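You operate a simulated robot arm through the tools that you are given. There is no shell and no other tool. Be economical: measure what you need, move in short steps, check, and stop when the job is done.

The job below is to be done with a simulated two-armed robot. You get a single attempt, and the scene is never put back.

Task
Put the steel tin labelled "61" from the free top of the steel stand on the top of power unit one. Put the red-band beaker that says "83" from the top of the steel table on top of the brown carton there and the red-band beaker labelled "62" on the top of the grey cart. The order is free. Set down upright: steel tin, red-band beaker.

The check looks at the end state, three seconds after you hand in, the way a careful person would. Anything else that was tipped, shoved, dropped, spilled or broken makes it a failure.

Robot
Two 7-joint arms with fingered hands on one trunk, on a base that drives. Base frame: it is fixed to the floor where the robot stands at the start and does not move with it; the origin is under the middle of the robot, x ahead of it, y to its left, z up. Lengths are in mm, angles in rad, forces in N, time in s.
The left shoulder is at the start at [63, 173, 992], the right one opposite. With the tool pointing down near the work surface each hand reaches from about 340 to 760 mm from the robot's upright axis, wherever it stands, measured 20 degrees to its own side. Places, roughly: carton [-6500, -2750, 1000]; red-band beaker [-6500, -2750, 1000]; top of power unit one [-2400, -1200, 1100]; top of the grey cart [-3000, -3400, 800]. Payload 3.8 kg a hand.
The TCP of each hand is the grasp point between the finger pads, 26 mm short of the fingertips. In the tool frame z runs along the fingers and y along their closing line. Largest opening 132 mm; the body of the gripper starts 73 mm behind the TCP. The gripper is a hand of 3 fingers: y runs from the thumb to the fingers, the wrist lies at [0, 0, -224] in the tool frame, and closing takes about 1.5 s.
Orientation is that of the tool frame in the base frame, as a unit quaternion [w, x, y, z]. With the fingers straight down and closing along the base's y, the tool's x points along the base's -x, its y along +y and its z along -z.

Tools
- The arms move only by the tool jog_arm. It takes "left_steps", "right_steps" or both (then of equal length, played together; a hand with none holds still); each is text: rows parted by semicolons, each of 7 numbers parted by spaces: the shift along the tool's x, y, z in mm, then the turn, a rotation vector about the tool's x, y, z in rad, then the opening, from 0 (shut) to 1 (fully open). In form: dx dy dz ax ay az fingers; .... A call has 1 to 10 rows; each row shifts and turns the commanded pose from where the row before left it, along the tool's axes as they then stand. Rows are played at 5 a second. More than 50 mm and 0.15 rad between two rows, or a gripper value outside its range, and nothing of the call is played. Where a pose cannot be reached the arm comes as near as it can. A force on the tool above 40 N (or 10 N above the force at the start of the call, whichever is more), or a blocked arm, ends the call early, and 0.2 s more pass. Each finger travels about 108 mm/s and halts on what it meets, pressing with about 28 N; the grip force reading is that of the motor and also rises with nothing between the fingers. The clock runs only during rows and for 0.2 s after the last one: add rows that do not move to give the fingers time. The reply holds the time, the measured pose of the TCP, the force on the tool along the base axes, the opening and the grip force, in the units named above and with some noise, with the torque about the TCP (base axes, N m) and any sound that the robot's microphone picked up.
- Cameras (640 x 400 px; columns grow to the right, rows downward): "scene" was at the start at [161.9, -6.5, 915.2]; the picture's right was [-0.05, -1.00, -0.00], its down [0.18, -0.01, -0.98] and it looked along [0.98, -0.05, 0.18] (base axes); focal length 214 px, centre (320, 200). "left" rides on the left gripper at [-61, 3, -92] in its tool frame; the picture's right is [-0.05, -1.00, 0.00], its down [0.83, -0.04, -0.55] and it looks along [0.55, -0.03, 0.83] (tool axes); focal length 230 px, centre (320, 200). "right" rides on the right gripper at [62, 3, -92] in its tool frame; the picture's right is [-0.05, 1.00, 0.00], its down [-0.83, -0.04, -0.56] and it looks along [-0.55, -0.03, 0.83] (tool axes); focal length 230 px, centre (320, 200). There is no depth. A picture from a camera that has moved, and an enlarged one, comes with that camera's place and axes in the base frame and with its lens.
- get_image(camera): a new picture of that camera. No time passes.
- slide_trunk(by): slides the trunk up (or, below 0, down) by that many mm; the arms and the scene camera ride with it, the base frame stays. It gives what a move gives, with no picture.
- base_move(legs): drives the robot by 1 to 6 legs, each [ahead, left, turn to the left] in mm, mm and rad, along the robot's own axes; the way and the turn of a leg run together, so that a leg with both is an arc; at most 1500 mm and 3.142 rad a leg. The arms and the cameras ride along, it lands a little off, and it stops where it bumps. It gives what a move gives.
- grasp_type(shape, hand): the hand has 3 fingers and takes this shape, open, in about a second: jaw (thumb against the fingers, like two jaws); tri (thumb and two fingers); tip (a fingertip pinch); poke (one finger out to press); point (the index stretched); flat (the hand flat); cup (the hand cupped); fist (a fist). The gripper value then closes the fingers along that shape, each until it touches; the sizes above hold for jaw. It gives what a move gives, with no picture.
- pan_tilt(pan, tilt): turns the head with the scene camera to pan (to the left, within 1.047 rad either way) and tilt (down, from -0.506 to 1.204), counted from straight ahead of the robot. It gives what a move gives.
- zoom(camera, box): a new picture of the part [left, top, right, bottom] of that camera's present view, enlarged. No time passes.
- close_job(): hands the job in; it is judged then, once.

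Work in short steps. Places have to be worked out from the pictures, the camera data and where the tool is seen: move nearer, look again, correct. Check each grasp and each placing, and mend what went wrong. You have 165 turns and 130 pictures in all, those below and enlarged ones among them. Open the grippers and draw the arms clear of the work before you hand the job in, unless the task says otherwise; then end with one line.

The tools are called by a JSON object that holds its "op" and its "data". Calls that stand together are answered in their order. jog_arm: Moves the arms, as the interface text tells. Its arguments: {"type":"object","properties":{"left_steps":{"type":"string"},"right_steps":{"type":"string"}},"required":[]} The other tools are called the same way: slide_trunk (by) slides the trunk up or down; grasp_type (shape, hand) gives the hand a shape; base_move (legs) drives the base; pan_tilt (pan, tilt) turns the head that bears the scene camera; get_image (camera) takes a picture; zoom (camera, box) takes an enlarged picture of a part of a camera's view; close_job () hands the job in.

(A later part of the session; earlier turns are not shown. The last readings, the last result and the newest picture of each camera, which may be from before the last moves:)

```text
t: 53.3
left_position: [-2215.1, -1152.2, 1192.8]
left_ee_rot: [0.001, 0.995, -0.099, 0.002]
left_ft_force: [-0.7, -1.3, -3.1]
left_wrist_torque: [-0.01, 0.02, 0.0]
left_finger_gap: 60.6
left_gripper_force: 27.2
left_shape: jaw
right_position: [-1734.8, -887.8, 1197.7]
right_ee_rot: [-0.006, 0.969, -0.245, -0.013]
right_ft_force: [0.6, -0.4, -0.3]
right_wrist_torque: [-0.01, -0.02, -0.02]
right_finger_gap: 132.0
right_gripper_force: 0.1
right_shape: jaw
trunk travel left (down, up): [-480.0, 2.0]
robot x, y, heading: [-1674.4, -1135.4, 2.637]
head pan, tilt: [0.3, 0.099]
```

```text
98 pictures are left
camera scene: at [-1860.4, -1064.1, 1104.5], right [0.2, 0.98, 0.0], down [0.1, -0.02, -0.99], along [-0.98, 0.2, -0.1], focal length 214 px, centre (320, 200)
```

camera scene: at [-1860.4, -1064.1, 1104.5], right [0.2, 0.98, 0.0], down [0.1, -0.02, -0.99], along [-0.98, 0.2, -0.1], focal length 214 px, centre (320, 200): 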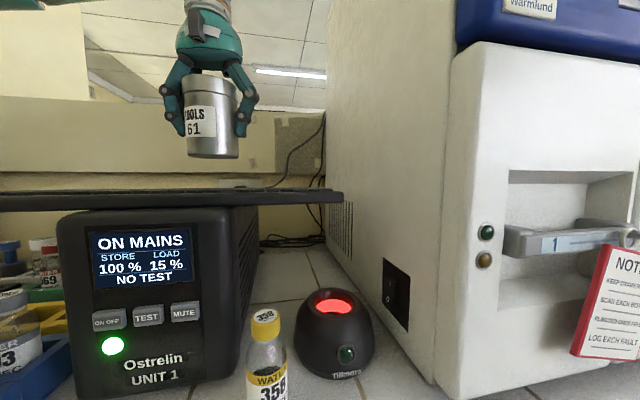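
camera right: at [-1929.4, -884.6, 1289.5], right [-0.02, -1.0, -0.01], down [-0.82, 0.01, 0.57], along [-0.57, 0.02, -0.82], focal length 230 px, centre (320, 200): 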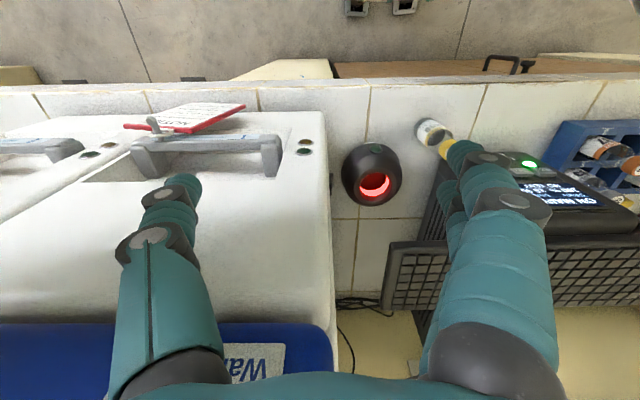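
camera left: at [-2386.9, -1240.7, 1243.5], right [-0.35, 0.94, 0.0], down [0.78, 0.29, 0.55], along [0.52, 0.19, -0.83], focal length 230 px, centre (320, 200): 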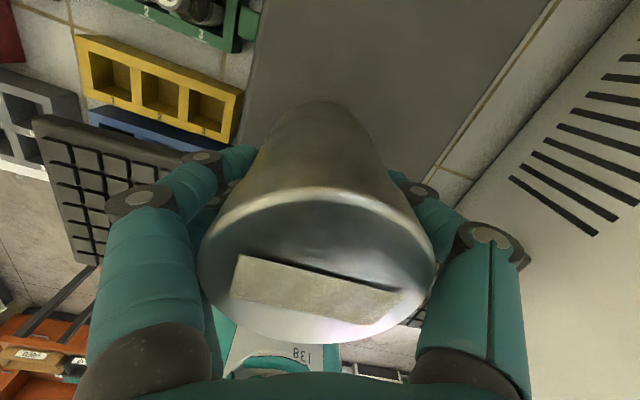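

Turned without contact. Now I drive about 65 mm straight toward the bench.

{"op": "base_move", "data": {"legs": [[57, 31, 0]]}}

```text
t: 54.5
left_position: [-2276.2, -1152.5, 1190.0]
left_ee_rot: [0.002, 0.995, -0.098, 0.004]
left_ft_force: [-0.3, 0.0, -3.2]
left_wrist_torque: [-0.02, 0.01, 0.0]
left_finger_gap: 60.4
left_gripper_force: 27.7
left_shape: jaw
right_position: [-1793.9, -888.9, 1198.6]
right_ee_rot: [-0.006, 0.97, -0.244, -0.012]
right_ft_force: [-0.3, -0.1, 0.0]
right_wrist_torque: [0.0, -0.01, 0.02]
right_finger_gap: 131.7
right_gripper_force: 0.0
right_shape: jaw
trunk travel left (down, up): [-480.0, 2.0]
robot x, y, heading: [-1731.2, -1134.0, 2.644]
head pan, tilt: [0.3, 0.099]
stopped in leg 1: the robot was blocked; the commanded pose is now the measured one
```

Blocked again at x=-1731, but the shoulder is now further forward. I move the tin toward (-2365, -1203) while lowering to z≈1150.

{"op": "jog_arm", "data": {"left_steps": "-19.5 17 0 0 0 0 0;-19.5 17 0 0 0 0 0;-19.5 17 10 0 0 0 0;-19 17 15 0 0 0 0;0 0 15 0 0 0 0;0 0 0 0 0 0 0;0 0 0 0 0 0 0"}}

{"op": "get_image", "data": {"camera": "left"}}

{"op": "get_image", "data": {"camera": "scene"}}

```text
t: 56.1
left_position: [-2362.8, -1203.9, 1151.1]
left_ee_rot: [0.003, 0.995, -0.099, 0.003]
left_ft_force: [-0.2, -0.3, -2.9]
left_wrist_torque: [0.02, 0.03, 0.0]
left_finger_gap: 60.4
left_gripper_force: 27.9
left_shape: jaw
right_position: [-1794.9, -887.8, 1197.7]
right_ee_rot: [-0.005, 0.97, -0.245, -0.012]
right_ft_force: [1.0, 0.3, 0.1]
right_wrist_torque: [-0.03, -0.04, 0.01]
right_finger_gap: 131.7
right_gripper_force: 0.1
right_shape: jaw
trunk travel left (down, up): [-480.0, 2.0]
robot x, y, heading: [-1734.5, -1136.8, 2.642]
head pan, tilt: [0.3, 0.099]
```

```text
97 pictures are left
camera left: at [-2423.6, -1194.3, 1241.7], right [0.14, 0.99, 0.0], down [0.82, -0.12, 0.56], along [0.55, -0.08, -0.83], focal length 230 px, centre (320, 200)
```

left: 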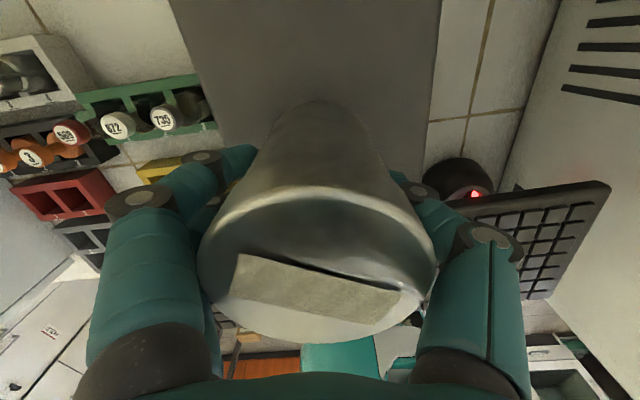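

```text
96 pictures are left
camera scene: at [-1920.5, -1064.5, 1104.6], right [0.2, 0.98, 0.0], down [0.1, -0.02, -0.99], along [-0.98, 0.2, -0.1], focal length 214 px, centre (320, 200)
```

scene: 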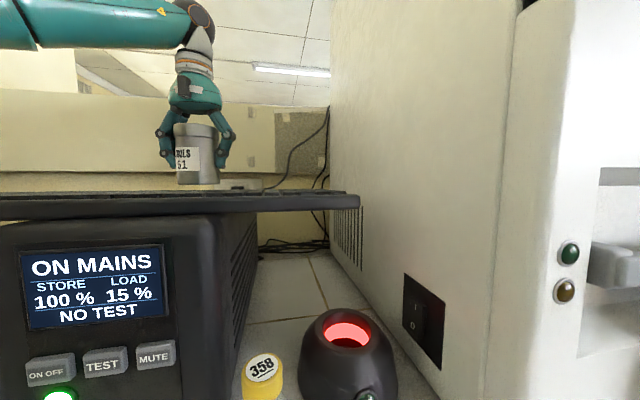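

The hand reached (-2363, -1204), centred over the free rear top. I lower in small steps while watching the force.

{"op": "jog_arm", "data": {"left_steps": "0 0 6 0 0 0 0;0 0 6 0 0 0 0;0 0 4 0 0 0 0;0 0 3 0 0 0 0;0 0 0 0 0 0 0"}}

```text
t: 57.3
left_position: [-2362.7, -1205.4, 1132.8]
left_ee_rot: [0.002, 0.995, -0.099, 0.002]
left_ft_force: [0.0, 0.3, -2.3]
left_wrist_torque: [0.0, 0.01, 0.01]
left_finger_gap: 60.1
left_gripper_force: 27.9
left_shape: jaw
right_position: [-1795.9, -888.9, 1197.7]
right_ee_rot: [-0.006, 0.969, -0.245, -0.012]
right_ft_force: [-0.2, -0.8, 0.3]
right_wrist_torque: [-0.03, 0.03, -0.02]
right_finger_gap: 131.8
right_gripper_force: 0.0
right_shape: jaw
trunk travel left (down, up): [-480.0, 2.0]
robot x, y, heading: [-1734.1, -1133.6, 2.643]
head pan, tilt: [0.3, 0.099]
```

No contact yet (the tool still carries the tin's weight). I continue in 3 mm steps.

{"op": "jog_arm", "data": {"left_steps": "0 0 2 0 0 0 0;0 0 2 0 0 0 0;0 0 2 0 0 0 0;0 0 0 0 0 0 0"}}

```text
t: 58.3
left_position: [-2363.7, -1206.1, 1125.7]
left_ee_rot: [0.002, 0.995, -0.098, 0.001]
left_ft_force: [-0.1, -0.3, -2.4]
left_wrist_torque: [0.0, -0.02, -0.03]
left_finger_gap: 60.5
left_gripper_force: 27.6
left_shape: jaw
right_position: [-1793.4, -887.6, 1197.9]
right_ee_rot: [-0.006, 0.969, -0.245, -0.012]
right_ft_force: [0.6, 0.4, 0.4]
right_wrist_torque: [-0.01, 0.02, 0.03]
right_finger_gap: 131.8
right_gripper_force: 0.1
right_shape: jaw
trunk travel left (down, up): [-480.0, 2.0]
robot x, y, heading: [-1734.5, -1133.0, 2.643]
head pan, tilt: [0.3, 0.099]
```

{"op": "jog_arm", "data": {"left_steps": "0 0 2 0 0 0 0;0 0 2 0 0 0 0;0 0 2 0 0 0 0;0 0 0 0 0 0 0"}}

{"op": "get_image", "data": {"camera": "left"}}

{"op": "zoom", "data": {"camera": "scene", "box": [100, 90, 300, 240]}}

```text
t: 59.3
left_position: [-2365.1, -1207.1, 1122.3]
left_ee_rot: [0.001, 0.995, -0.099, 0.001]
left_ft_force: [-1.7, -1.5, 9.2]
left_wrist_torque: [-0.01, 0.05, 0.02]
left_finger_gap: 60.5
left_gripper_force: 28.0
left_shape: jaw
right_position: [-1793.7, -888.7, 1198.7]
right_ee_rot: [-0.006, 0.97, -0.245, -0.013]
right_ft_force: [-0.4, -0.4, -0.5]
right_wrist_torque: [0.01, -0.02, -0.01]
right_finger_gap: 131.9
right_gripper_force: 0.0
right_shape: jaw
trunk travel left (down, up): [-480.0, 2.0]
robot x, y, heading: [-1734.8, -1133.1, 2.646]
head pan, tilt: [0.3, 0.099]
```

```text
95 pictures are left
camera left: at [-2424.8, -1196.0, 1213.4], right [0.14, 0.99, 0.0], down [0.82, -0.12, 0.56], along [0.55, -0.08, -0.83], focal length 230 px, centre (320, 200)
```

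left: 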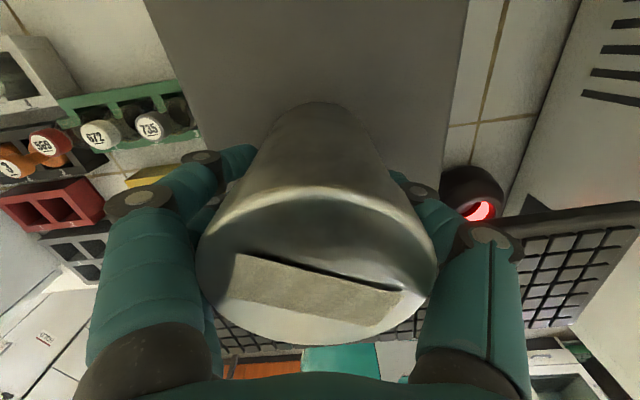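

```text
2.67 times, centred on (200, 165) of scene
camera zoom: at [-1920.0, -1064.5, 1104.9], right [0.2, 0.98, 0.0], down [0.1, -0.02, -1.0], along [-0.98, 0.2, -0.1], focal length 572 px, centre (640, 293)
```

zoom: 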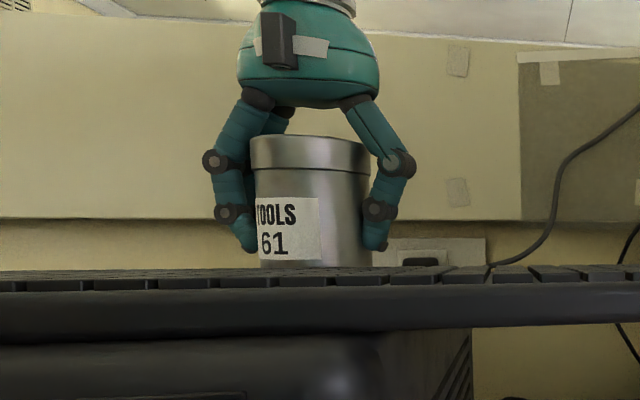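

The tin has touched down (about +11 N at TCP z 1122, which fits a top at 1068). I open the fingers and lift away straight up.

{"op": "jog_arm", "data": {"left_steps": "0 0 -1 0 0 0 0.75;0 0 0 0 0 0 0.75;0 0 0 0 0 0 0.75;0 0 -20 0 0 0 0.75;0 0 -30 0 0 0 0.75;0 0 -30 0 0 0 0.75;0 0 -15 0 0 0 0.75;0 0 0 0 0 0 0.75"}}

{"op": "get_image", "data": {"camera": "left"}}

{"op": "zoom", "data": {"camera": "scene", "box": [100, 60, 300, 240]}}

```text
t: 61.1
left_position: [-2367.2, -1206.3, 1216.3]
left_ee_rot: [0.002, 0.995, -0.098, 0.003]
left_ft_force: [-0.2, 0.1, -1.1]
left_wrist_torque: [0.01, 0.0, 0.0]
left_finger_gap: 98.8
left_gripper_force: 0.1
left_shape: jaw
right_position: [-1795.3, -888.7, 1197.7]
right_ee_rot: [-0.006, 0.97, -0.244, -0.012]
right_ft_force: [0.0, -0.3, -0.4]
right_wrist_torque: [0.02, -0.01, -0.01]
right_finger_gap: 132.0
right_gripper_force: 0.0
right_shape: jaw
trunk travel left (down, up): [-480.0, 2.0]
robot x, y, heading: [-1738.2, -1131.6, 2.645]
head pan, tilt: [0.3, 0.099]
```

```text
93 pictures are left
camera left: at [-2427.0, -1196.8, 1309.2], right [0.14, 0.99, 0.0], down [0.82, -0.12, 0.56], along [0.55, -0.08, -0.83], focal length 230 px, centre (320, 200)
```

left: 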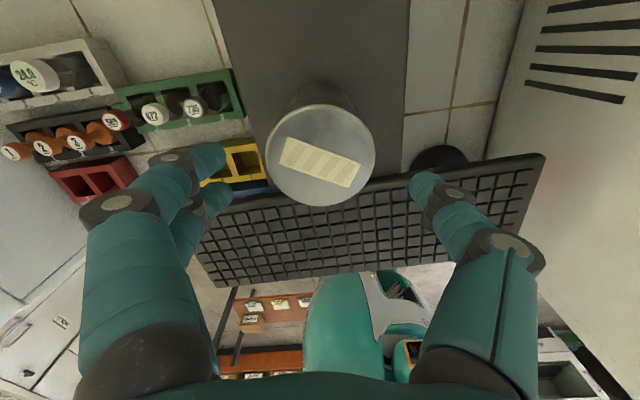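

```text
2.22 times, centred on (200, 150) of scene
camera zoom: at [-1920.5, -1064.5, 1104.5], right [0.2, 0.98, 0.0], down [0.1, -0.02, -0.99], along [-0.98, 0.2, -0.1], focal length 477 px, centre (587, 311)
```

zoom: 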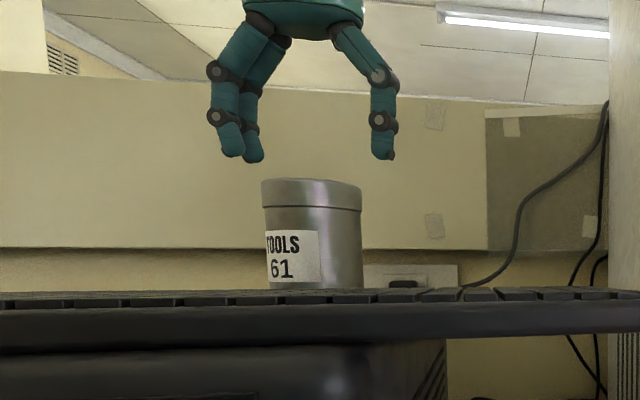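

Tin 61 stands upright on unit one. I back away, turn left toward the far part of the room, and look for the cart and table.

{"op": "base_move", "data": {"legs": [[-450, 0, 0], [0, 0, 1.1]]}}

{"op": "pan_tilt", "data": {"pan": 0.2, "tilt": 0.1}}

{"op": "get_image", "data": {"camera": "scene"}}

```text
t: 66.5
left_position: [-1569.0, -1940.7, 1218.3]
left_ee_rot: [0.001, 0.901, 0.433, 0.003]
left_ft_force: [0.2, -0.3, -0.5]
left_wrist_torque: [0.02, 0.01, -0.02]
left_finger_gap: 98.6
left_gripper_force: 0.2
left_shape: jaw
right_position: [-1589.3, -1285.8, 1199.0]
right_ee_rot: [0.001, 0.955, 0.296, -0.013]
right_ft_force: [0.0, -0.6, -0.1]
right_wrist_torque: [-0.01, -0.01, -0.03]
right_finger_gap: 132.3
right_gripper_force: 0.0
right_shape: jaw
trunk travel left (down, up): [-480.0, 2.0]
robot x, y, heading: [-1340.9, -1343.2, -2.539]
head pan, tilt: [0.3, 0.099]
```

```text
t: 67.2
left_position: [-1567.2, -1939.4, 1218.2]
left_ee_rot: [0.001, 0.901, 0.434, 0.003]
left_ft_force: [-0.1, 0.9, 0.1]
left_wrist_torque: [-0.01, 0.04, -0.01]
left_finger_gap: 98.8
left_gripper_force: 0.1
left_shape: jaw
right_position: [-1589.4, -1285.4, 1198.7]
right_ee_rot: [0.002, 0.955, 0.296, -0.015]
right_ft_force: [0.9, -0.5, 0.2]
right_wrist_torque: [0.02, 0.03, -0.01]
right_finger_gap: 132.2
right_gripper_force: 0.1
right_shape: jaw
trunk travel left (down, up): [-480.0, 2.0]
robot x, y, heading: [-1344.8, -1343.2, -2.548]
head pan, tilt: [0.201, 0.099]
```

```text
91 pictures are left
camera scene: at [-1498.7, -1472.6, 1104.6], right [-0.71, 0.7, 0.0], down [0.07, 0.07, -1.0], along [-0.7, -0.71, -0.1], focal length 214 px, centre (320, 200)
```

scene: 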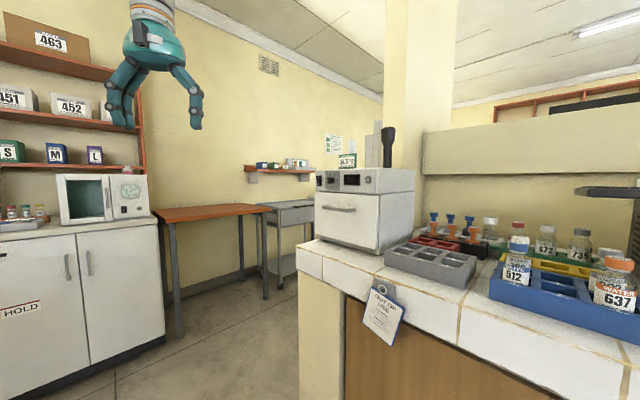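

By projection the grey cart is the silver trolley at (290, 210), beyond an aisle between the bench end (y≈-2140) and the orange table (y≈-3150). I tuck the left arm in and drive into the aisle.

{"op": "jog_arm", "data": {"left_steps": "34 -31 0 0 0 0 0.75;34 -31 0 0 0 0 0.75;34 -31 0 0 0 0 0.75;34 -31 0 0 0 0 0.75;34 -31 0 0 0 0 0.75;0 0 0 0 0 0 0.75"}}

{"op": "base_move", "data": {"legs": [[914, 899, 0], [0, 0, -0.594]]}}

{"op": "pan_tilt", "data": {"pan": 0.1, "tilt": 0.1}}

{"op": "get_image", "data": {"camera": "scene"}}

```text
t: 68.6
left_position: [-1582.0, -1710.7, 1217.6]
left_ee_rot: [0.001, 0.901, 0.434, 0.003]
left_ft_force: [0.0, -0.7, -0.4]
left_wrist_torque: [0.0, -0.01, -0.01]
left_finger_gap: 98.9
left_gripper_force: 0.1
left_shape: jaw
right_position: [-1589.3, -1285.5, 1199.0]
right_ee_rot: [0.0, 0.955, 0.295, -0.013]
right_ft_force: [0.2, -0.1, -0.3]
right_wrist_torque: [-0.01, -0.01, 0.02]
right_finger_gap: 132.0
right_gripper_force: 0.0
right_shape: jaw
trunk travel left (down, up): [-480.0, 2.0]
robot x, y, heading: [-1346.3, -1342.4, -2.545]
head pan, tilt: [0.201, 0.099]
```

```text
t: 76.7
left_position: [-1966.6, -2795.7, 1217.9]
left_ee_rot: [0.001, 0.987, 0.162, 0.003]
left_ft_force: [0.6, -0.3, 0.0]
left_wrist_torque: [0.02, 0.03, 0.0]
left_finger_gap: 98.7
left_gripper_force: 0.1
left_shape: jaw
right_position: [-1742.0, -2434.2, 1198.3]
right_ee_rot: [-0.003, 1.0, 0.014, -0.013]
right_ft_force: [0.2, -0.3, -0.7]
right_wrist_torque: [0.01, -0.02, -0.04]
right_finger_gap: 131.9
right_gripper_force: 0.1
right_shape: jaw
trunk travel left (down, up): [-480.0, 2.0]
robot x, y, heading: [-1570.1, -2615.4, -3.118]
head pan, tilt: [0.201, 0.099]
```

```text
t: 77.4
left_position: [-1965.5, -2794.3, 1218.2]
left_ee_rot: [0.001, 0.987, 0.162, 0.003]
left_ft_force: [-0.4, -0.2, 0.0]
left_wrist_torque: [0.0, 0.01, 0.02]
left_finger_gap: 98.7
left_gripper_force: 0.0
left_shape: jaw
right_position: [-1742.1, -2433.4, 1198.1]
right_ee_rot: [-0.002, 1.0, 0.014, -0.013]
right_ft_force: [0.3, -0.5, -0.6]
right_wrist_torque: [0.0, -0.03, -0.02]
right_finger_gap: 131.9
right_gripper_force: 0.0
right_shape: jaw
trunk travel left (down, up): [-480.0, 2.0]
robot x, y, heading: [-1568.3, -2616.0, -3.12]
head pan, tilt: [0.099, 0.099]
```

```text
90 pictures are left
camera scene: at [-1767.9, -2631.7, 1104.6], right [-0.12, 0.99, 0.0], down [0.1, 0.01, -1.0], along [-0.99, -0.12, -0.1], focal length 214 px, centre (320, 200)
```

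scene: 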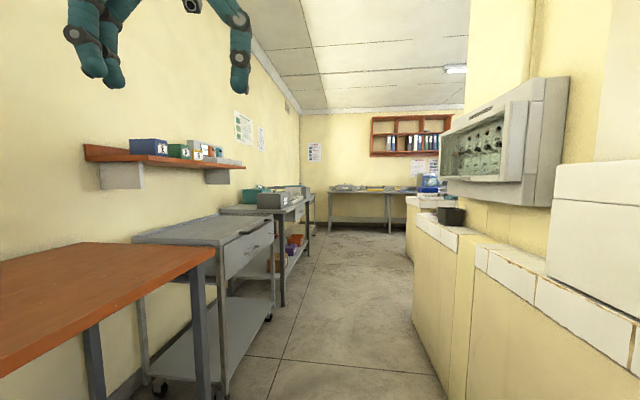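

The aisle toward the far steel table is clear at y≈-2650, with the cart on my left at x≈-2700 to -3280. I drive 3 m ahead and look again.

{"op": "base_move", "data": {"legs": [[1500, 0, 0], [1500, 0, 0]]}}

{"op": "pan_tilt", "data": {"pan": 0, "tilt": 0.2}}

{"op": "get_image", "data": {"camera": "scene"}}

```text
t: 81.5
left_position: [-2690.6, -2833.5, 1217.4]
left_ee_rot: [-0.006, 0.987, 0.161, 0.003]
left_ft_force: [-1.4, 0.5, -0.2]
left_wrist_torque: [0.0, 0.04, 0.01]
left_finger_gap: 98.8
left_gripper_force: 0.0
left_shape: jaw
right_position: [-2464.4, -2473.9, 1201.7]
right_ee_rot: [-0.013, 0.999, 0.022, -0.019]
right_ft_force: [-0.3, -0.7, 0.1]
right_wrist_torque: [0.01, 0.0, 0.01]
right_finger_gap: 131.4
right_gripper_force: 0.0
right_shape: jaw
trunk travel left (down, up): [-480.0, 2.0]
robot x, y, heading: [-2296.7, -2637.7, -3.118]
head pan, tilt: [0.099, 0.099]
stopped in leg 1: the robot was blocked; the commanded pose is now the measured one
```

```text
t: 82.2
left_position: [-2691.3, -2832.8, 1216.0]
left_ee_rot: [-0.008, 0.987, 0.16, 0.002]
left_ft_force: [0.6, -0.2, 0.7]
left_wrist_torque: [0.03, 0.0, -0.02]
left_finger_gap: 98.3
left_gripper_force: 0.0
left_shape: jaw
right_position: [-2466.4, -2474.1, 1202.0]
right_ee_rot: [-0.012, 1.0, 0.019, -0.016]
right_ft_force: [0.6, 0.8, 0.2]
right_wrist_torque: [0.02, 0.0, 0.05]
right_finger_gap: 131.9
right_gripper_force: 0.0
right_shape: jaw
trunk travel left (down, up): [-480.0, 2.0]
robot x, y, heading: [-2297.9, -2633.3, -3.119]
head pan, tilt: [0.0, 0.201]
```

```text
89 pictures are left
camera scene: at [-2495.6, -2659.6, 1095.2], right [-0.02, 1.0, 0.02], down [0.2, 0.02, -0.98], along [-0.98, -0.02, -0.2], focal length 214 px, centre (320, 200)
```

scene: 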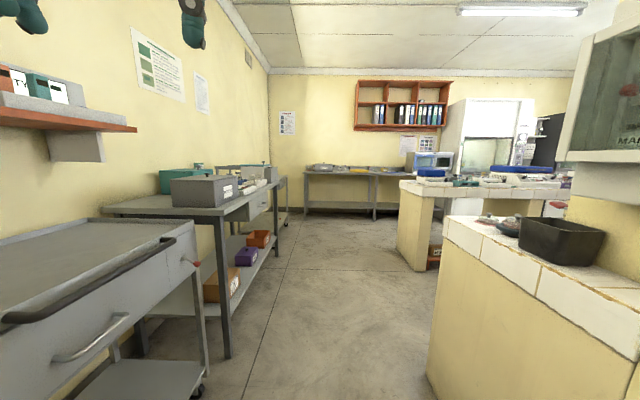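

Something stopped me, likely the right elbow at the wall-mounted box. I back off, shift left 150 mm and take a look to the right.

{"op": "base_move", "data": {"legs": [[-80, 0, 0], [0, 150, 0]]}}

{"op": "pan_tilt", "data": {"pan": -0.9, "tilt": 0.1}}

{"op": "get_image", "data": {"camera": "scene"}}

```text
t: 84.2
left_position: [-2614.5, -2961.1, 1219.4]
left_ee_rot: [0.0, 0.987, 0.159, 0.003]
left_ft_force: [-0.8, -1.2, 0.0]
left_wrist_torque: [0.03, -0.01, 0.0]
left_finger_gap: 98.5
left_gripper_force: 0.1
left_shape: jaw
right_position: [-2387.3, -2601.8, 1199.7]
right_ee_rot: [-0.003, 1.0, 0.016, -0.016]
right_ft_force: [-0.3, -1.2, -0.7]
right_wrist_torque: [0.01, -0.02, 0.0]
right_finger_gap: 131.9
right_gripper_force: 0.1
right_shape: jaw
trunk travel left (down, up): [-480.0, 2.0]
robot x, y, heading: [-2215.6, -2784.4, -3.125]
head pan, tilt: [0.0, 0.201]
```

```text
t: 85.4
left_position: [-2612.9, -2961.8, 1218.9]
left_ee_rot: [0.0, 0.987, 0.159, 0.003]
left_ft_force: [0.1, 0.3, -0.1]
left_wrist_torque: [-0.01, 0.0, 0.03]
left_finger_gap: 98.7
left_gripper_force: 0.1
left_shape: jaw
right_position: [-2387.3, -2602.5, 1197.7]
right_ee_rot: [-0.005, 1.0, 0.016, -0.017]
right_ft_force: [0.3, 0.3, 0.1]
right_wrist_torque: [0.03, -0.02, 0.0]
right_finger_gap: 132.0
right_gripper_force: 0.0
right_shape: jaw
trunk travel left (down, up): [-480.0, 2.0]
robot x, y, heading: [-2213.0, -2786.9, -3.127]
head pan, tilt: [-0.901, 0.099]
```

```text
88 pictures are left
camera scene: at [-2381.7, -2716.9, 1104.6], right [0.77, 0.64, 0.0], down [0.06, -0.08, -1.0], along [-0.63, 0.77, -0.1], focal length 214 px, centre (320, 200)
```

scene: 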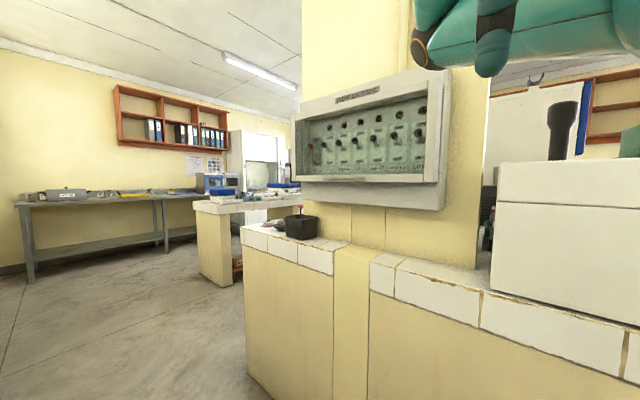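

The wall box juts into the aisle; with 150 mm more room I drive ahead again.

{"op": "base_move", "data": {"legs": [[1400, 0, 0], [1300, 0, 0]]}}

{"op": "pan_tilt", "data": {"pan": 0, "tilt": 0.2}}

{"op": "get_image", "data": {"camera": "scene"}}

```text
t: 98.5
left_position: [-5309.3, -3067.4, 1220.1]
left_ee_rot: [0.001, 0.985, 0.174, 0.002]
left_ft_force: [0.0, 0.4, -1.2]
left_wrist_torque: [0.04, -0.02, 0.01]
left_finger_gap: 98.7
left_gripper_force: 0.0
left_shape: jaw
right_position: [-5095.0, -2702.6, 1199.5]
right_ee_rot: [-0.004, 0.999, 0.03, -0.017]
right_ft_force: [-0.4, -0.3, -0.2]
right_wrist_torque: [0.0, -0.01, 0.01]
right_finger_gap: 132.0
right_gripper_force: 0.1
right_shape: jaw
trunk travel left (down, up): [-480.0, 2.0]
robot x, y, heading: [-4914.1, -2878.3, -3.09]
head pan, tilt: [-0.901, 0.099]
```

```text
t: 99.7
left_position: [-5308.3, -3067.6, 1219.1]
left_ee_rot: [0.001, 0.985, 0.174, 0.002]
left_ft_force: [-0.2, 0.3, 0.3]
left_wrist_torque: [-0.01, 0.0, 0.01]
left_finger_gap: 98.6
left_gripper_force: 0.1
left_shape: jaw
right_position: [-5094.3, -2702.2, 1198.8]
right_ee_rot: [-0.003, 0.999, 0.031, -0.017]
right_ft_force: [-0.3, -0.2, -0.2]
right_wrist_torque: [0.02, -0.01, 0.0]
right_finger_gap: 131.9
right_gripper_force: 0.1
right_shape: jaw
trunk travel left (down, up): [-480.0, 2.0]
robot x, y, heading: [-4916.8, -2882.9, -3.09]
head pan, tilt: [0.0, 0.201]
```

```text
87 pictures are left
camera scene: at [-5118.0, -2890.7, 1095.2], right [-0.05, 1.0, 0.0], down [0.2, 0.01, -0.98], along [-0.98, -0.05, -0.2], focal length 214 px, centre (320, 200)
```

scene: 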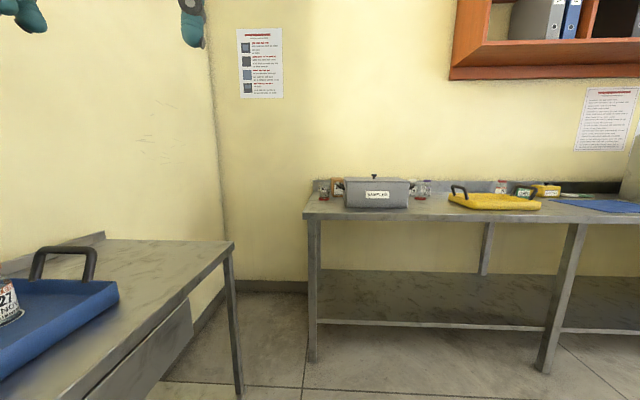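

I'm now in front of the steel table. I zoom on its top to find the carton and the beakers.

{"op": "zoom", "data": {"camera": "scene", "box": [300, 160, 460, 230]}}

{"op": "zoom", "data": {"camera": "scene", "box": [440, 160, 640, 230]}}

```text
4.00 times, centred on (380, 195) of scene
camera zoom: at [-5118.0, -2890.7, 1095.2], right [-0.05, 1.0, 0.0], down [0.2, 0.01, -0.98], along [-0.98, -0.05, -0.2], focal length 858 px, centre (80, 220)
```

zoom: 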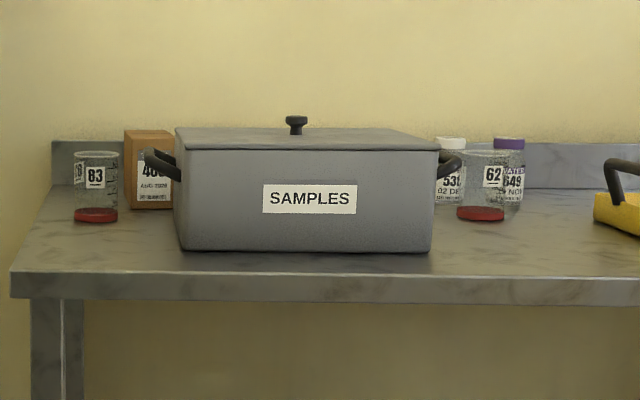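

```text
3.20 times, centred on (540, 195) of scene
camera zoom: at [-5118.0, -2890.7, 1095.2], right [-0.05, 1.0, 0.0], down [0.2, 0.01, -0.98], along [-0.98, -0.05, -0.2], focal length 686 px, centre (-384, 216)
```

zoom: 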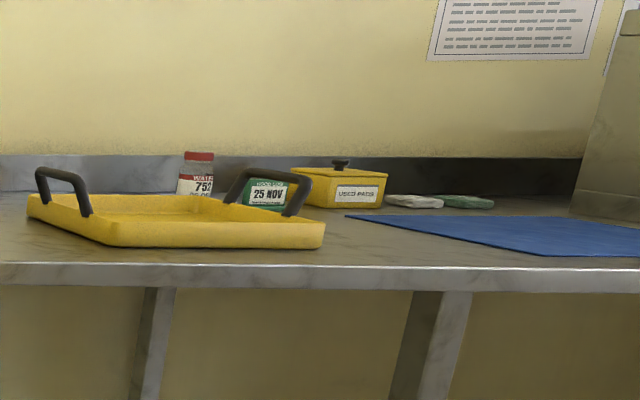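

Beaker 83 stands at the left rear, the carton (label 40x) behind the "SAMPLES" pan, and beaker 62 right of the pan with bottles 530 and 649 behind it. I drive closer and centre between them.

{"op": "base_move", "data": {"legs": [[400, -200, -0.05]]}}

{"op": "pan_tilt", "data": {"pan": 0, "tilt": 0.35}}

{"op": "get_image", "data": {"camera": "scene"}}

```text
t: 102.4
left_position: [-5722.6, -2854.9, 1218.9]
left_ee_rot: [0.0, 0.989, 0.148, 0.003]
left_ft_force: [0.1, -1.1, -0.4]
left_wrist_torque: [0.03, -0.01, -0.04]
left_finger_gap: 98.9
left_gripper_force: 0.0
left_shape: jaw
right_position: [-5487.7, -2503.0, 1199.2]
right_ee_rot: [-0.004, 1.0, 0.006, -0.016]
right_ft_force: [0.4, -0.1, -0.3]
right_wrist_torque: [-0.02, 0.0, -0.01]
right_finger_gap: 131.8
right_gripper_force: 0.1
right_shape: jaw
trunk travel left (down, up): [-480.0, 2.0]
robot x, y, heading: [-5322.4, -2686.5, 3.14]
head pan, tilt: [0.0, 0.201]
```

```text
t: 103.1
left_position: [-5721.7, -2856.3, 1220.3]
left_ee_rot: [0.001, 0.989, 0.149, 0.002]
left_ft_force: [-0.2, -0.3, 0.3]
left_wrist_torque: [-0.02, 0.0, 0.0]
left_finger_gap: 98.8
left_gripper_force: 0.1
left_shape: jaw
right_position: [-5487.6, -2501.9, 1198.5]
right_ee_rot: [-0.006, 1.0, 0.005, -0.017]
right_ft_force: [-0.3, -0.3, 1.0]
right_wrist_torque: [-0.01, 0.0, -0.04]
right_finger_gap: 131.8
right_gripper_force: 0.2
right_shape: jaw
trunk travel left (down, up): [-480.0, 2.0]
robot x, y, heading: [-5319.0, -2686.4, 3.143]
head pan, tilt: [0.0, 0.351]
```

```text
84 pictures are left
camera scene: at [-5521.9, -2688.7, 1081.2], right [0.0, 1.0, 0.0], down [0.34, 0.0, -0.94], along [-0.94, 0.0, -0.34], focal length 214 px, centre (320, 200)
```

scene: 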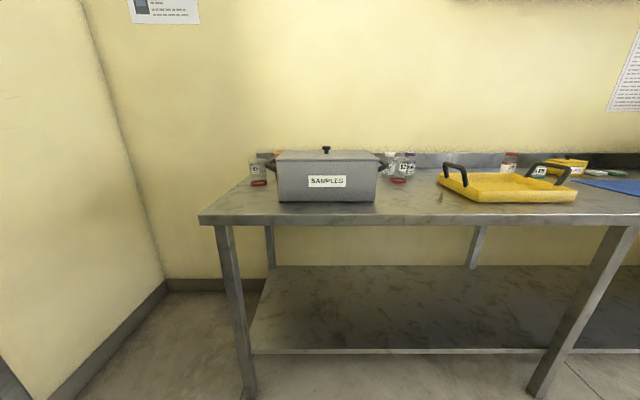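

Triangulating: table top z≈839, front edge x≈-6060, beaker 83 at about (-6385, -2940), beaker 62 at about (-6420, -2341), carton front at x≈-6465. I drive up to the table.

{"op": "base_move", "data": {"legs": [[440, 0, 0]]}}

{"op": "pan_tilt", "data": {"pan": 0.2, "tilt": 0.5}}

{"op": "get_image", "data": {"camera": "scene"}}

```text
t: 105.8
left_position: [-6167.2, -2850.3, 1218.7]
left_ee_rot: [-0.001, 0.989, 0.145, 0.001]
left_ft_force: [-0.4, -0.5, 0.0]
left_wrist_torque: [0.0, 0.02, 0.0]
left_finger_gap: 98.4
left_gripper_force: 0.0
left_shape: jaw
right_position: [-5930.3, -2498.7, 1199.0]
right_ee_rot: [-0.004, 1.0, 0.002, -0.018]
right_ft_force: [-0.9, 0.2, -0.2]
right_wrist_torque: [0.01, 0.01, 0.03]
right_finger_gap: 131.8
right_gripper_force: 0.1
right_shape: jaw
trunk travel left (down, up): [-480.0, 2.0]
robot x, y, heading: [-5763.9, -2684.4, 3.132]
head pan, tilt: [0.0, 0.351]
```

```text
t: 106.6
left_position: [-6167.0, -2850.1, 1217.6]
left_ee_rot: [0.0, 0.989, 0.145, 0.001]
left_ft_force: [0.3, 0.9, 0.1]
left_wrist_torque: [-0.01, 0.0, 0.04]
left_finger_gap: 98.6
left_gripper_force: 0.1
left_shape: jaw
right_position: [-5931.2, -2498.2, 1198.5]
right_ee_rot: [-0.005, 1.0, 0.002, -0.017]
right_ft_force: [0.5, -0.4, 0.3]
right_wrist_torque: [0.01, -0.01, -0.02]
right_finger_gap: 132.1
right_gripper_force: 0.1
right_shape: jaw
trunk travel left (down, up): [-480.0, 2.0]
robot x, y, heading: [-5763.4, -2687.2, 3.132]
head pan, tilt: [0.201, 0.499]
```

```text
83 pictures are left
camera scene: at [-5961.8, -2702.7, 1067.5], right [-0.19, 0.98, 0.0], down [0.47, 0.09, -0.88], along [-0.86, -0.17, -0.48], focal length 214 px, centre (320, 200)
```

scene: 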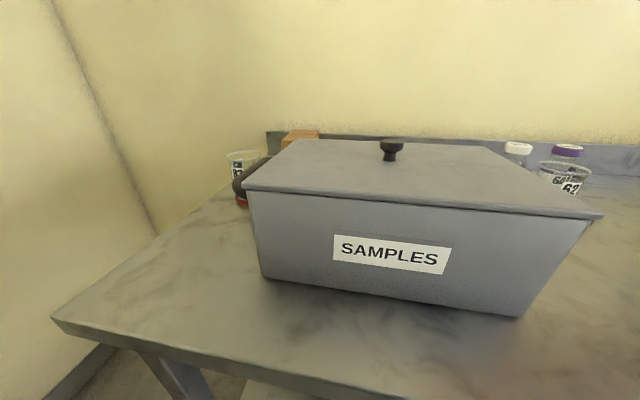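

The pan hides the rear. I move the left hand out left and the right camera over the pan to see the carton and beaker 83 from above.

{"op": "jog_arm", "data": {"left_steps": "-26 28 0 0 0 0 0.85;-26 28 0 0 0 0 0.85;-26 28 0 0 0 0 0.85;-26 28 0 0 0 0 0.85;-24 27 0 0 0 0 0.85;0 0 0 0 0 0 0.85", "right_steps": "-30 38 0 0 0 0 1;-35 38 0 0 0 0 1;-35 38 0 0 0 0 1;-35 38 0 0 0 0 1;-34 30 0 0 0 0 1;0 20 0 0 0 0 1"}}

{"op": "get_image", "data": {"camera": "right"}}

{"op": "get_image", "data": {"camera": "left"}}

```text
refused: row 2 steps farther than a row can; nothing moved
```

```text
82 pictures are left
camera right: at [-5866.3, -2502.3, 1288.2], right [-0.05, -1.0, -0.01], down [-0.81, 0.04, 0.58], along [-0.58, 0.03, -0.81], focal length 230 px, centre (320, 200)
```

right: 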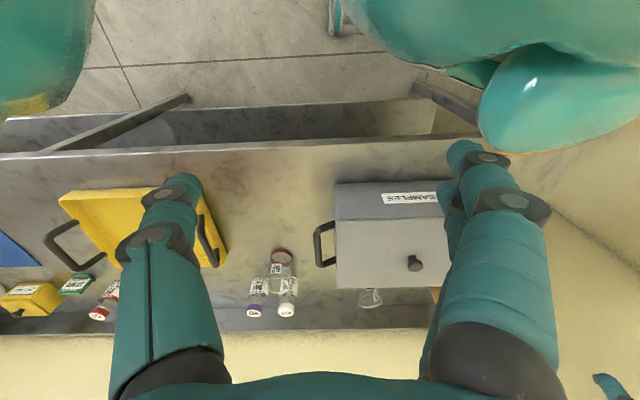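

```text
81 pictures are left
camera left: at [-6224.3, -2870.6, 1310.7], right [-0.34, 0.94, 0.0], down [0.78, 0.28, 0.56], along [0.53, 0.19, -0.83], focal length 230 px, centre (320, 200)
```

left: 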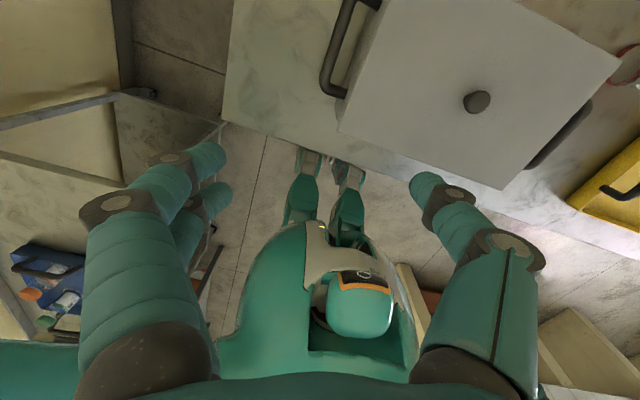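

Useful: beaker 62 is at (281, 262) with bottles 649 and 530 close behind it, and another glass item sits behind the pan. I repeat the move with smaller steps.

{"op": "jog_arm", "data": {"left_steps": "-22 24 0 0 0 0 0.85;-22 24 0 0 0 0 0.85;-22 24 0 0 0 0 0.85;-22 24 0 0 0 0 0.85;-22 24 0 0 0 0 0.85;-18 19 0 0 0 0 0.85;0 0 0 0 0 0 0.85", "right_steps": "-28 34 0 0 0 0 1;-28 34 0 0 0 0 1;-28 34 0 0 0 0 1;-28 34 0 0 0 0 1;-28 34 0 0 0 0 1;-28 32 0 0 0 0 1;0 0 0 0 0 0 1"}}

{"op": "get_image", "data": {"camera": "right"}}

{"op": "get_image", "data": {"camera": "left"}}

```text
t: 108.2
left_position: [-6250.9, -3020.5, 1217.4]
left_ee_rot: [0.0, 0.989, 0.145, 0.001]
left_ft_force: [0.2, 0.4, -0.5]
left_wrist_torque: [-0.02, 0.01, -0.03]
left_finger_gap: 112.1
left_gripper_force: 0.0
left_shape: jaw
right_position: [-6097.9, -2700.1, 1203.8]
right_ee_rot: [-0.004, 1.0, 0.001, -0.017]
right_ft_force: [0.1, -0.3, -0.6]
right_wrist_torque: [0.02, 0.01, -0.01]
right_finger_gap: 131.9
right_gripper_force: 0.1
right_shape: jaw
trunk travel left (down, up): [-480.0, 2.0]
robot x, y, heading: [-5766.0, -2684.2, 3.133]
head pan, tilt: [0.201, 0.499]
```

```text
80 pictures are left
camera right: at [-6033.4, -2704.0, 1292.3], right [-0.05, -1.0, -0.01], down [-0.81, 0.04, 0.58], along [-0.58, 0.03, -0.81], focal length 230 px, centre (320, 200)
```

right: 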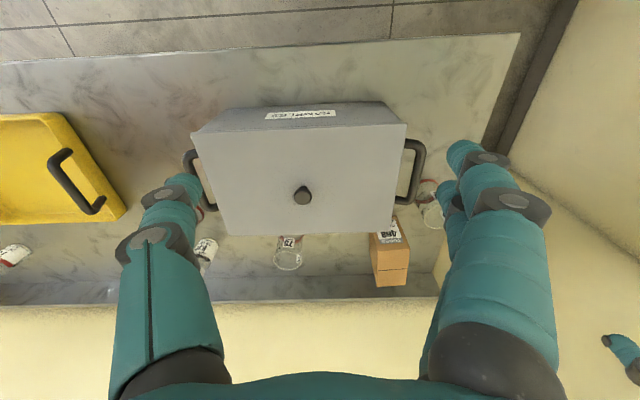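

```text
79 pictures are left
camera left: at [-6307.7, -3040.4, 1310.5], right [-0.34, 0.94, 0.0], down [0.78, 0.28, 0.56], along [0.53, 0.19, -0.83], focal length 230 px, centre (320, 200)
```

left: 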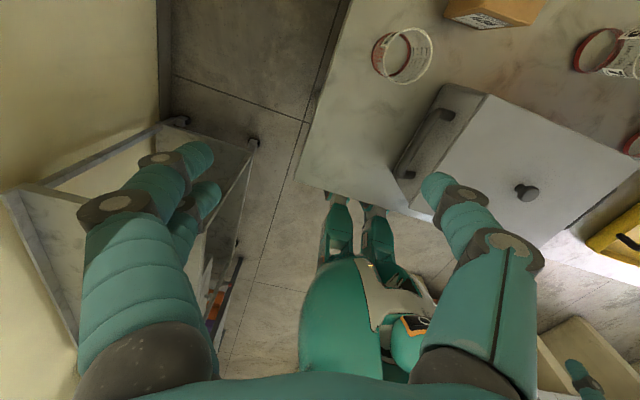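

Now beaker 83's rim reads to about (-6335, -2918), and the carton is just behind and to its right. I zoom both views on the carton.

{"op": "zoom", "data": {"camera": "right", "box": [250, 170, 450, 300]}}

{"op": "zoom", "data": {"camera": "left", "box": [340, 0, 640, 160]}}

```text
3.08 times, centred on (350, 235) of right
camera zoom: at [-6033.4, -2704.0, 1292.3], right [-0.05, -1.0, -0.01], down [-0.81, 0.04, 0.58], along [-0.58, 0.03, -0.81], focal length 708 px, centre (228, 92)
```

zoom: 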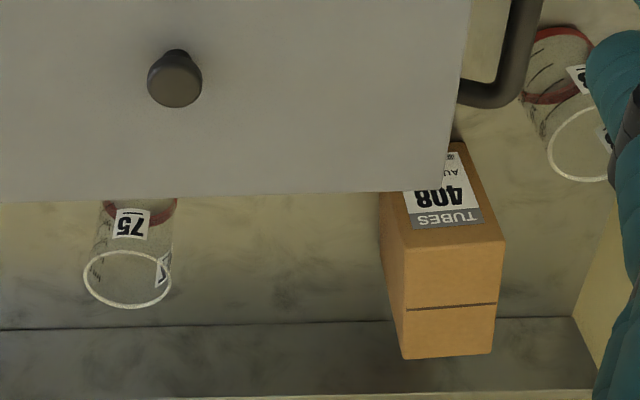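

```text
2.13 times, centred on (490, 80) of left
camera zoom: at [-6307.7, -3040.4, 1310.5], right [-0.34, 0.94, 0.0], down [0.78, 0.28, 0.56], along [0.53, 0.19, -0.83], focal length 491 px, centre (-43, 456)
```

zoom: 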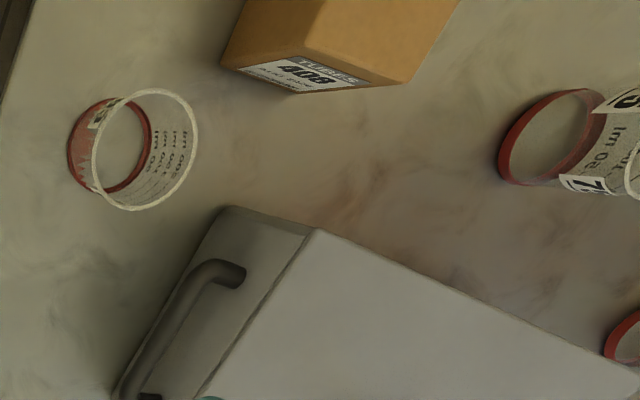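

Beaker 83 is at (-6335, -2920) with its rim at z≈930, and the carton top is about x -6410…-6540, y -2881…-2811, z≈956. The present yaw of the left hand puts the thumb into the gap between pan and carton, so I retract the right arm and bring the left hand over the beaker.

{"op": "jog_arm", "data": {"left_steps": "0 0 40 0 0 0 0.85;0 0 40 0 0 0 0.85;-17 -40 0 0 0 0 0.85;-17 -40 0 0 0 0 0.85;-18 -40 0 0 0 0 0.85;0 0 40 0 0 0 0.85;0 0 30 0 0 0 0.85;0 0 0 0 0 0 0.85", "right_steps": "20 -35 0 0 0 0 1;20 -35 0 0 0 0 1;20 -35 0 0 0 0 1;20 -35 0 0 0 0 1;20 0 0 0 0 0 1;0 0 0 0 0 0 1;0 0 0 0 0 0 1;0 0 0 0 0 0 1"}}

{"op": "get_image", "data": {"camera": "left"}}

```text
t: 110.0
left_position: [-6333.8, -2918.2, 1066.9]
left_ee_rot: [0.001, 0.989, 0.146, 0.002]
left_ft_force: [-0.8, -0.6, 0.6]
left_wrist_torque: [0.0, 0.03, 0.02]
left_finger_gap: 111.8
left_gripper_force: 0.1
left_shape: jaw
right_position: [-5997.8, -2562.0, 1203.4]
right_ee_rot: [-0.005, 1.0, 0.002, -0.018]
right_ft_force: [0.2, 0.8, -0.6]
right_wrist_torque: [-0.02, 0.0, 0.0]
right_finger_gap: 131.7
right_gripper_force: 0.1
right_shape: jaw
trunk travel left (down, up): [-480.0, 2.0]
robot x, y, heading: [-5761.8, -2687.6, 3.128]
head pan, tilt: [0.201, 0.499]
```

```text
76 pictures are left
camera left: at [-6391.0, -2938.4, 1159.2], right [-0.34, 0.94, 0.0], down [0.78, 0.28, 0.56], along [0.53, 0.19, -0.83], focal length 230 px, centre (320, 200)
```

left: 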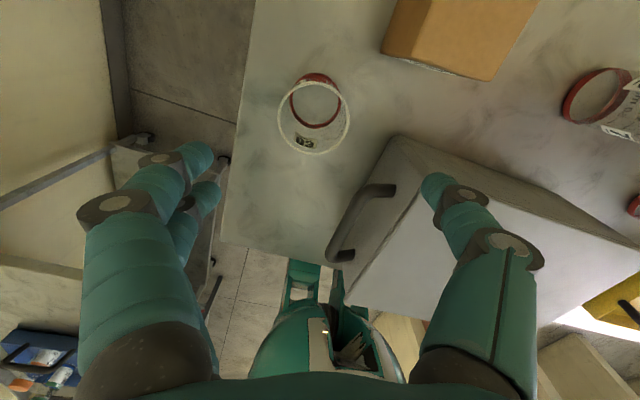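

The beaker centre now reads (-6332, -2924), so I shift 6 mm and lower to just above the rim.

{"op": "jog_arm", "data": {"left_steps": "0 6 0 0 0 0 0.85;0 0 30 0 0 0 0.85;0 0 30 0 0 0 0.85;0 0 30 0 0 0 0.85;0 0 10 0 0 0 0.85;0 0 0 0 0 0 0.85"}}

{"op": "get_image", "data": {"camera": "left"}}

{"op": "get_image", "data": {"camera": "scene"}}

```text
t: 111.4
left_position: [-6332.2, -2926.6, 968.1]
left_ee_rot: [0.001, 0.989, 0.145, 0.001]
left_ft_force: [0.1, -0.8, 0.5]
left_wrist_torque: [0.03, 0.0, 0.0]
left_finger_gap: 112.3
left_gripper_force: 0.0
left_shape: jaw
right_position: [-5998.9, -2561.5, 1203.2]
right_ee_rot: [-0.005, 1.0, 0.002, -0.016]
right_ft_force: [0.4, -0.1, 0.3]
right_wrist_torque: [-0.02, -0.01, -0.01]
right_finger_gap: 132.0
right_gripper_force: 0.0
right_shape: jaw
trunk travel left (down, up): [-480.0, 2.0]
robot x, y, heading: [-5762.9, -2685.7, 3.133]
head pan, tilt: [0.201, 0.499]
```

```text
75 pictures are left
camera left: at [-6388.4, -2946.9, 1059.9], right [-0.34, 0.94, 0.0], down [0.78, 0.28, 0.56], along [0.53, 0.19, -0.83], focal length 230 px, centre (320, 200)
```

left: 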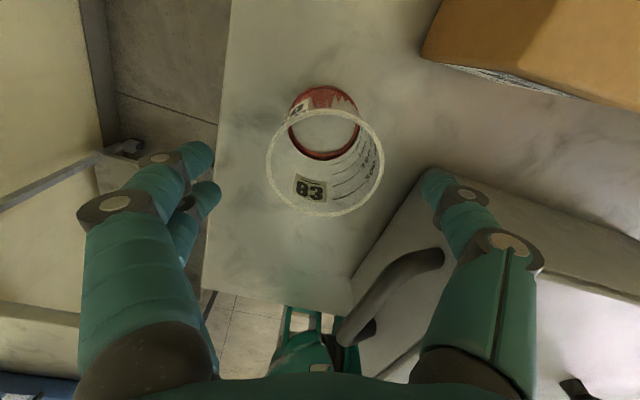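

```text
74 pictures are left
camera scene: at [-5961.6, -2702.8, 1067.6], right [-0.19, 0.98, 0.0], down [0.47, 0.09, -0.88], along [-0.86, -0.17, -0.48], focal length 214 px, centre (320, 200)
```

scene: 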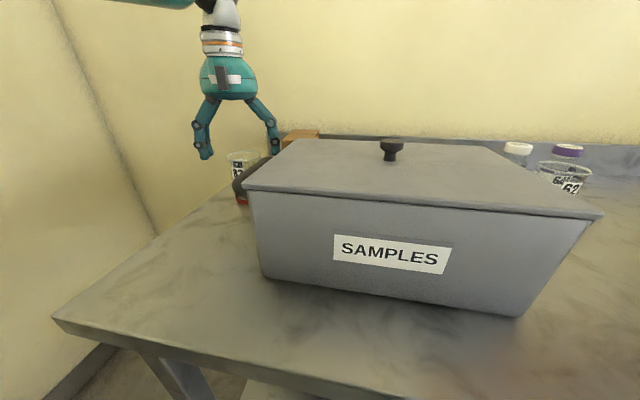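

Centred within 3 mm, and the thumb's spot below is clear of pan and carton. I descend to z≈885 and close gently.

{"op": "jog_arm", "data": {"left_steps": "0 -1 28 0 0 0 0.85;0 -1 28 0 0 0 0.85;0 0 27 0 0 0 0.85;0 0 0 0 0 0 0.85;0 0 0 0 0 0 0.4;0 0 0 0 0 0 0.3;0 0 0 0 0 0 0.3;0 0 0 0 0 0 0.3;0 0 0 0 0 0 0.3"}}

{"op": "get_image", "data": {"camera": "left"}}

```text
t: 113.4
left_position: [-6329.7, -2923.9, 886.5]
left_ee_rot: [0.001, 0.989, 0.145, 0.002]
left_ft_force: [0.4, 0.9, -0.7]
left_wrist_torque: [-0.02, 0.02, -0.01]
left_finger_gap: 49.3
left_gripper_force: 28.4
left_shape: jaw
right_position: [-5997.9, -2560.4, 1203.1]
right_ee_rot: [-0.005, 1.0, 0.002, -0.016]
right_ft_force: [0.2, -0.4, -0.2]
right_wrist_torque: [-0.01, 0.02, 0.0]
right_finger_gap: 131.8
right_gripper_force: 0.0
right_shape: jaw
trunk travel left (down, up): [-480.0, 2.0]
robot x, y, heading: [-5764.7, -2684.9, 3.13]
head pan, tilt: [0.201, 0.499]
```

```text
73 pictures are left
camera left: at [-6386.9, -2943.2, 978.1], right [-0.34, 0.94, 0.0], down [0.78, 0.28, 0.56], along [0.53, 0.19, -0.83], focal length 230 px, centre (320, 200)
```

left: 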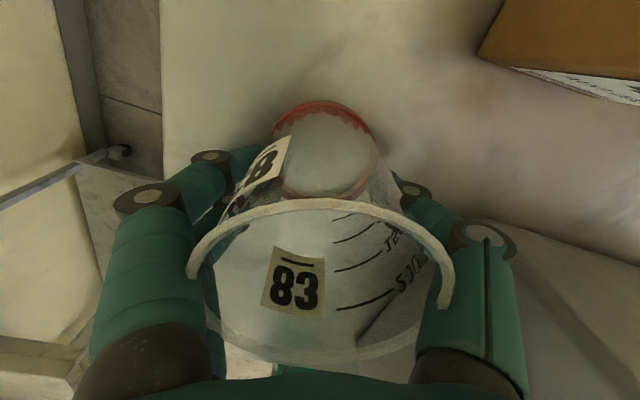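

The beaker is held with a 49 mm gap at 28 N. I lift it slowly straight up.

{"op": "jog_arm", "data": {"left_steps": "0 0 -10 0 0 0 0.2;0 0 -20 0 0 0 0.2;0 0 -25 0 0 0 0.2;0 0 -25 0 0 0 0.2;0 0 -25 0 0 0 0.2;0 0 -25 0 0 0 0.2;0 0 -25 0 0 0 0.2;0 0 0 0 0 0 0.2"}}

{"op": "get_image", "data": {"camera": "left"}}

{"op": "get_image", "data": {"camera": "scene"}}

```text
t: 115.2
left_position: [-6332.3, -2924.2, 1041.4]
left_ee_rot: [0.001, 0.989, 0.145, 0.001]
left_ft_force: [-0.3, 0.3, -0.3]
left_wrist_torque: [0.01, 0.01, -0.01]
left_finger_gap: 49.3
left_gripper_force: 27.5
left_shape: jaw
right_position: [-5999.2, -2560.4, 1203.8]
right_ee_rot: [-0.004, 1.0, 0.001, -0.016]
right_ft_force: [-0.1, 0.5, 0.3]
right_wrist_torque: [0.04, 0.02, -0.01]
right_finger_gap: 131.8
right_gripper_force: 0.0
right_shape: jaw
trunk travel left (down, up): [-480.0, 2.0]
robot x, y, heading: [-5763.9, -2687.9, 3.134]
head pan, tilt: [0.201, 0.499]
```

```text
72 pictures are left
camera left: at [-6389.0, -2944.1, 1132.8], right [-0.34, 0.94, 0.0], down [0.78, 0.28, 0.56], along [0.53, 0.19, -0.83], focal length 230 px, centre (320, 200)
```

left: 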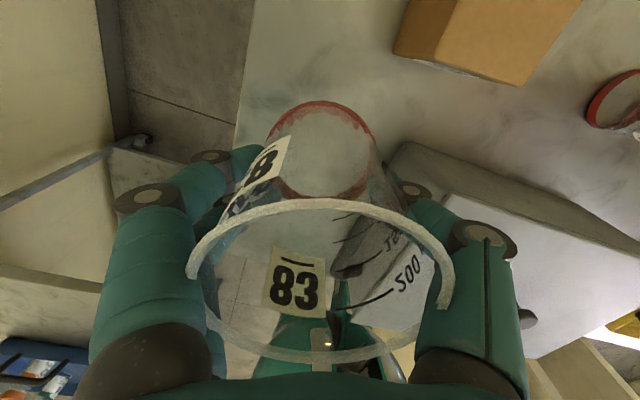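

```text
71 pictures are left
camera scene: at [-5961.8, -2702.9, 1067.4], right [-0.19, 0.98, 0.0], down [0.47, 0.09, -0.88], along [-0.86, -0.17, -0.48], focal length 214 px, centre (320, 200)
```

scene: 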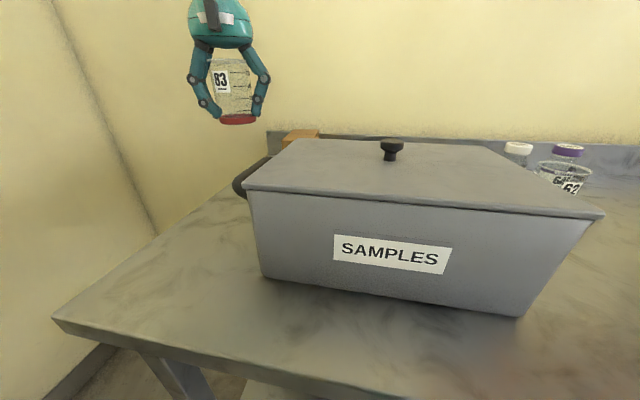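

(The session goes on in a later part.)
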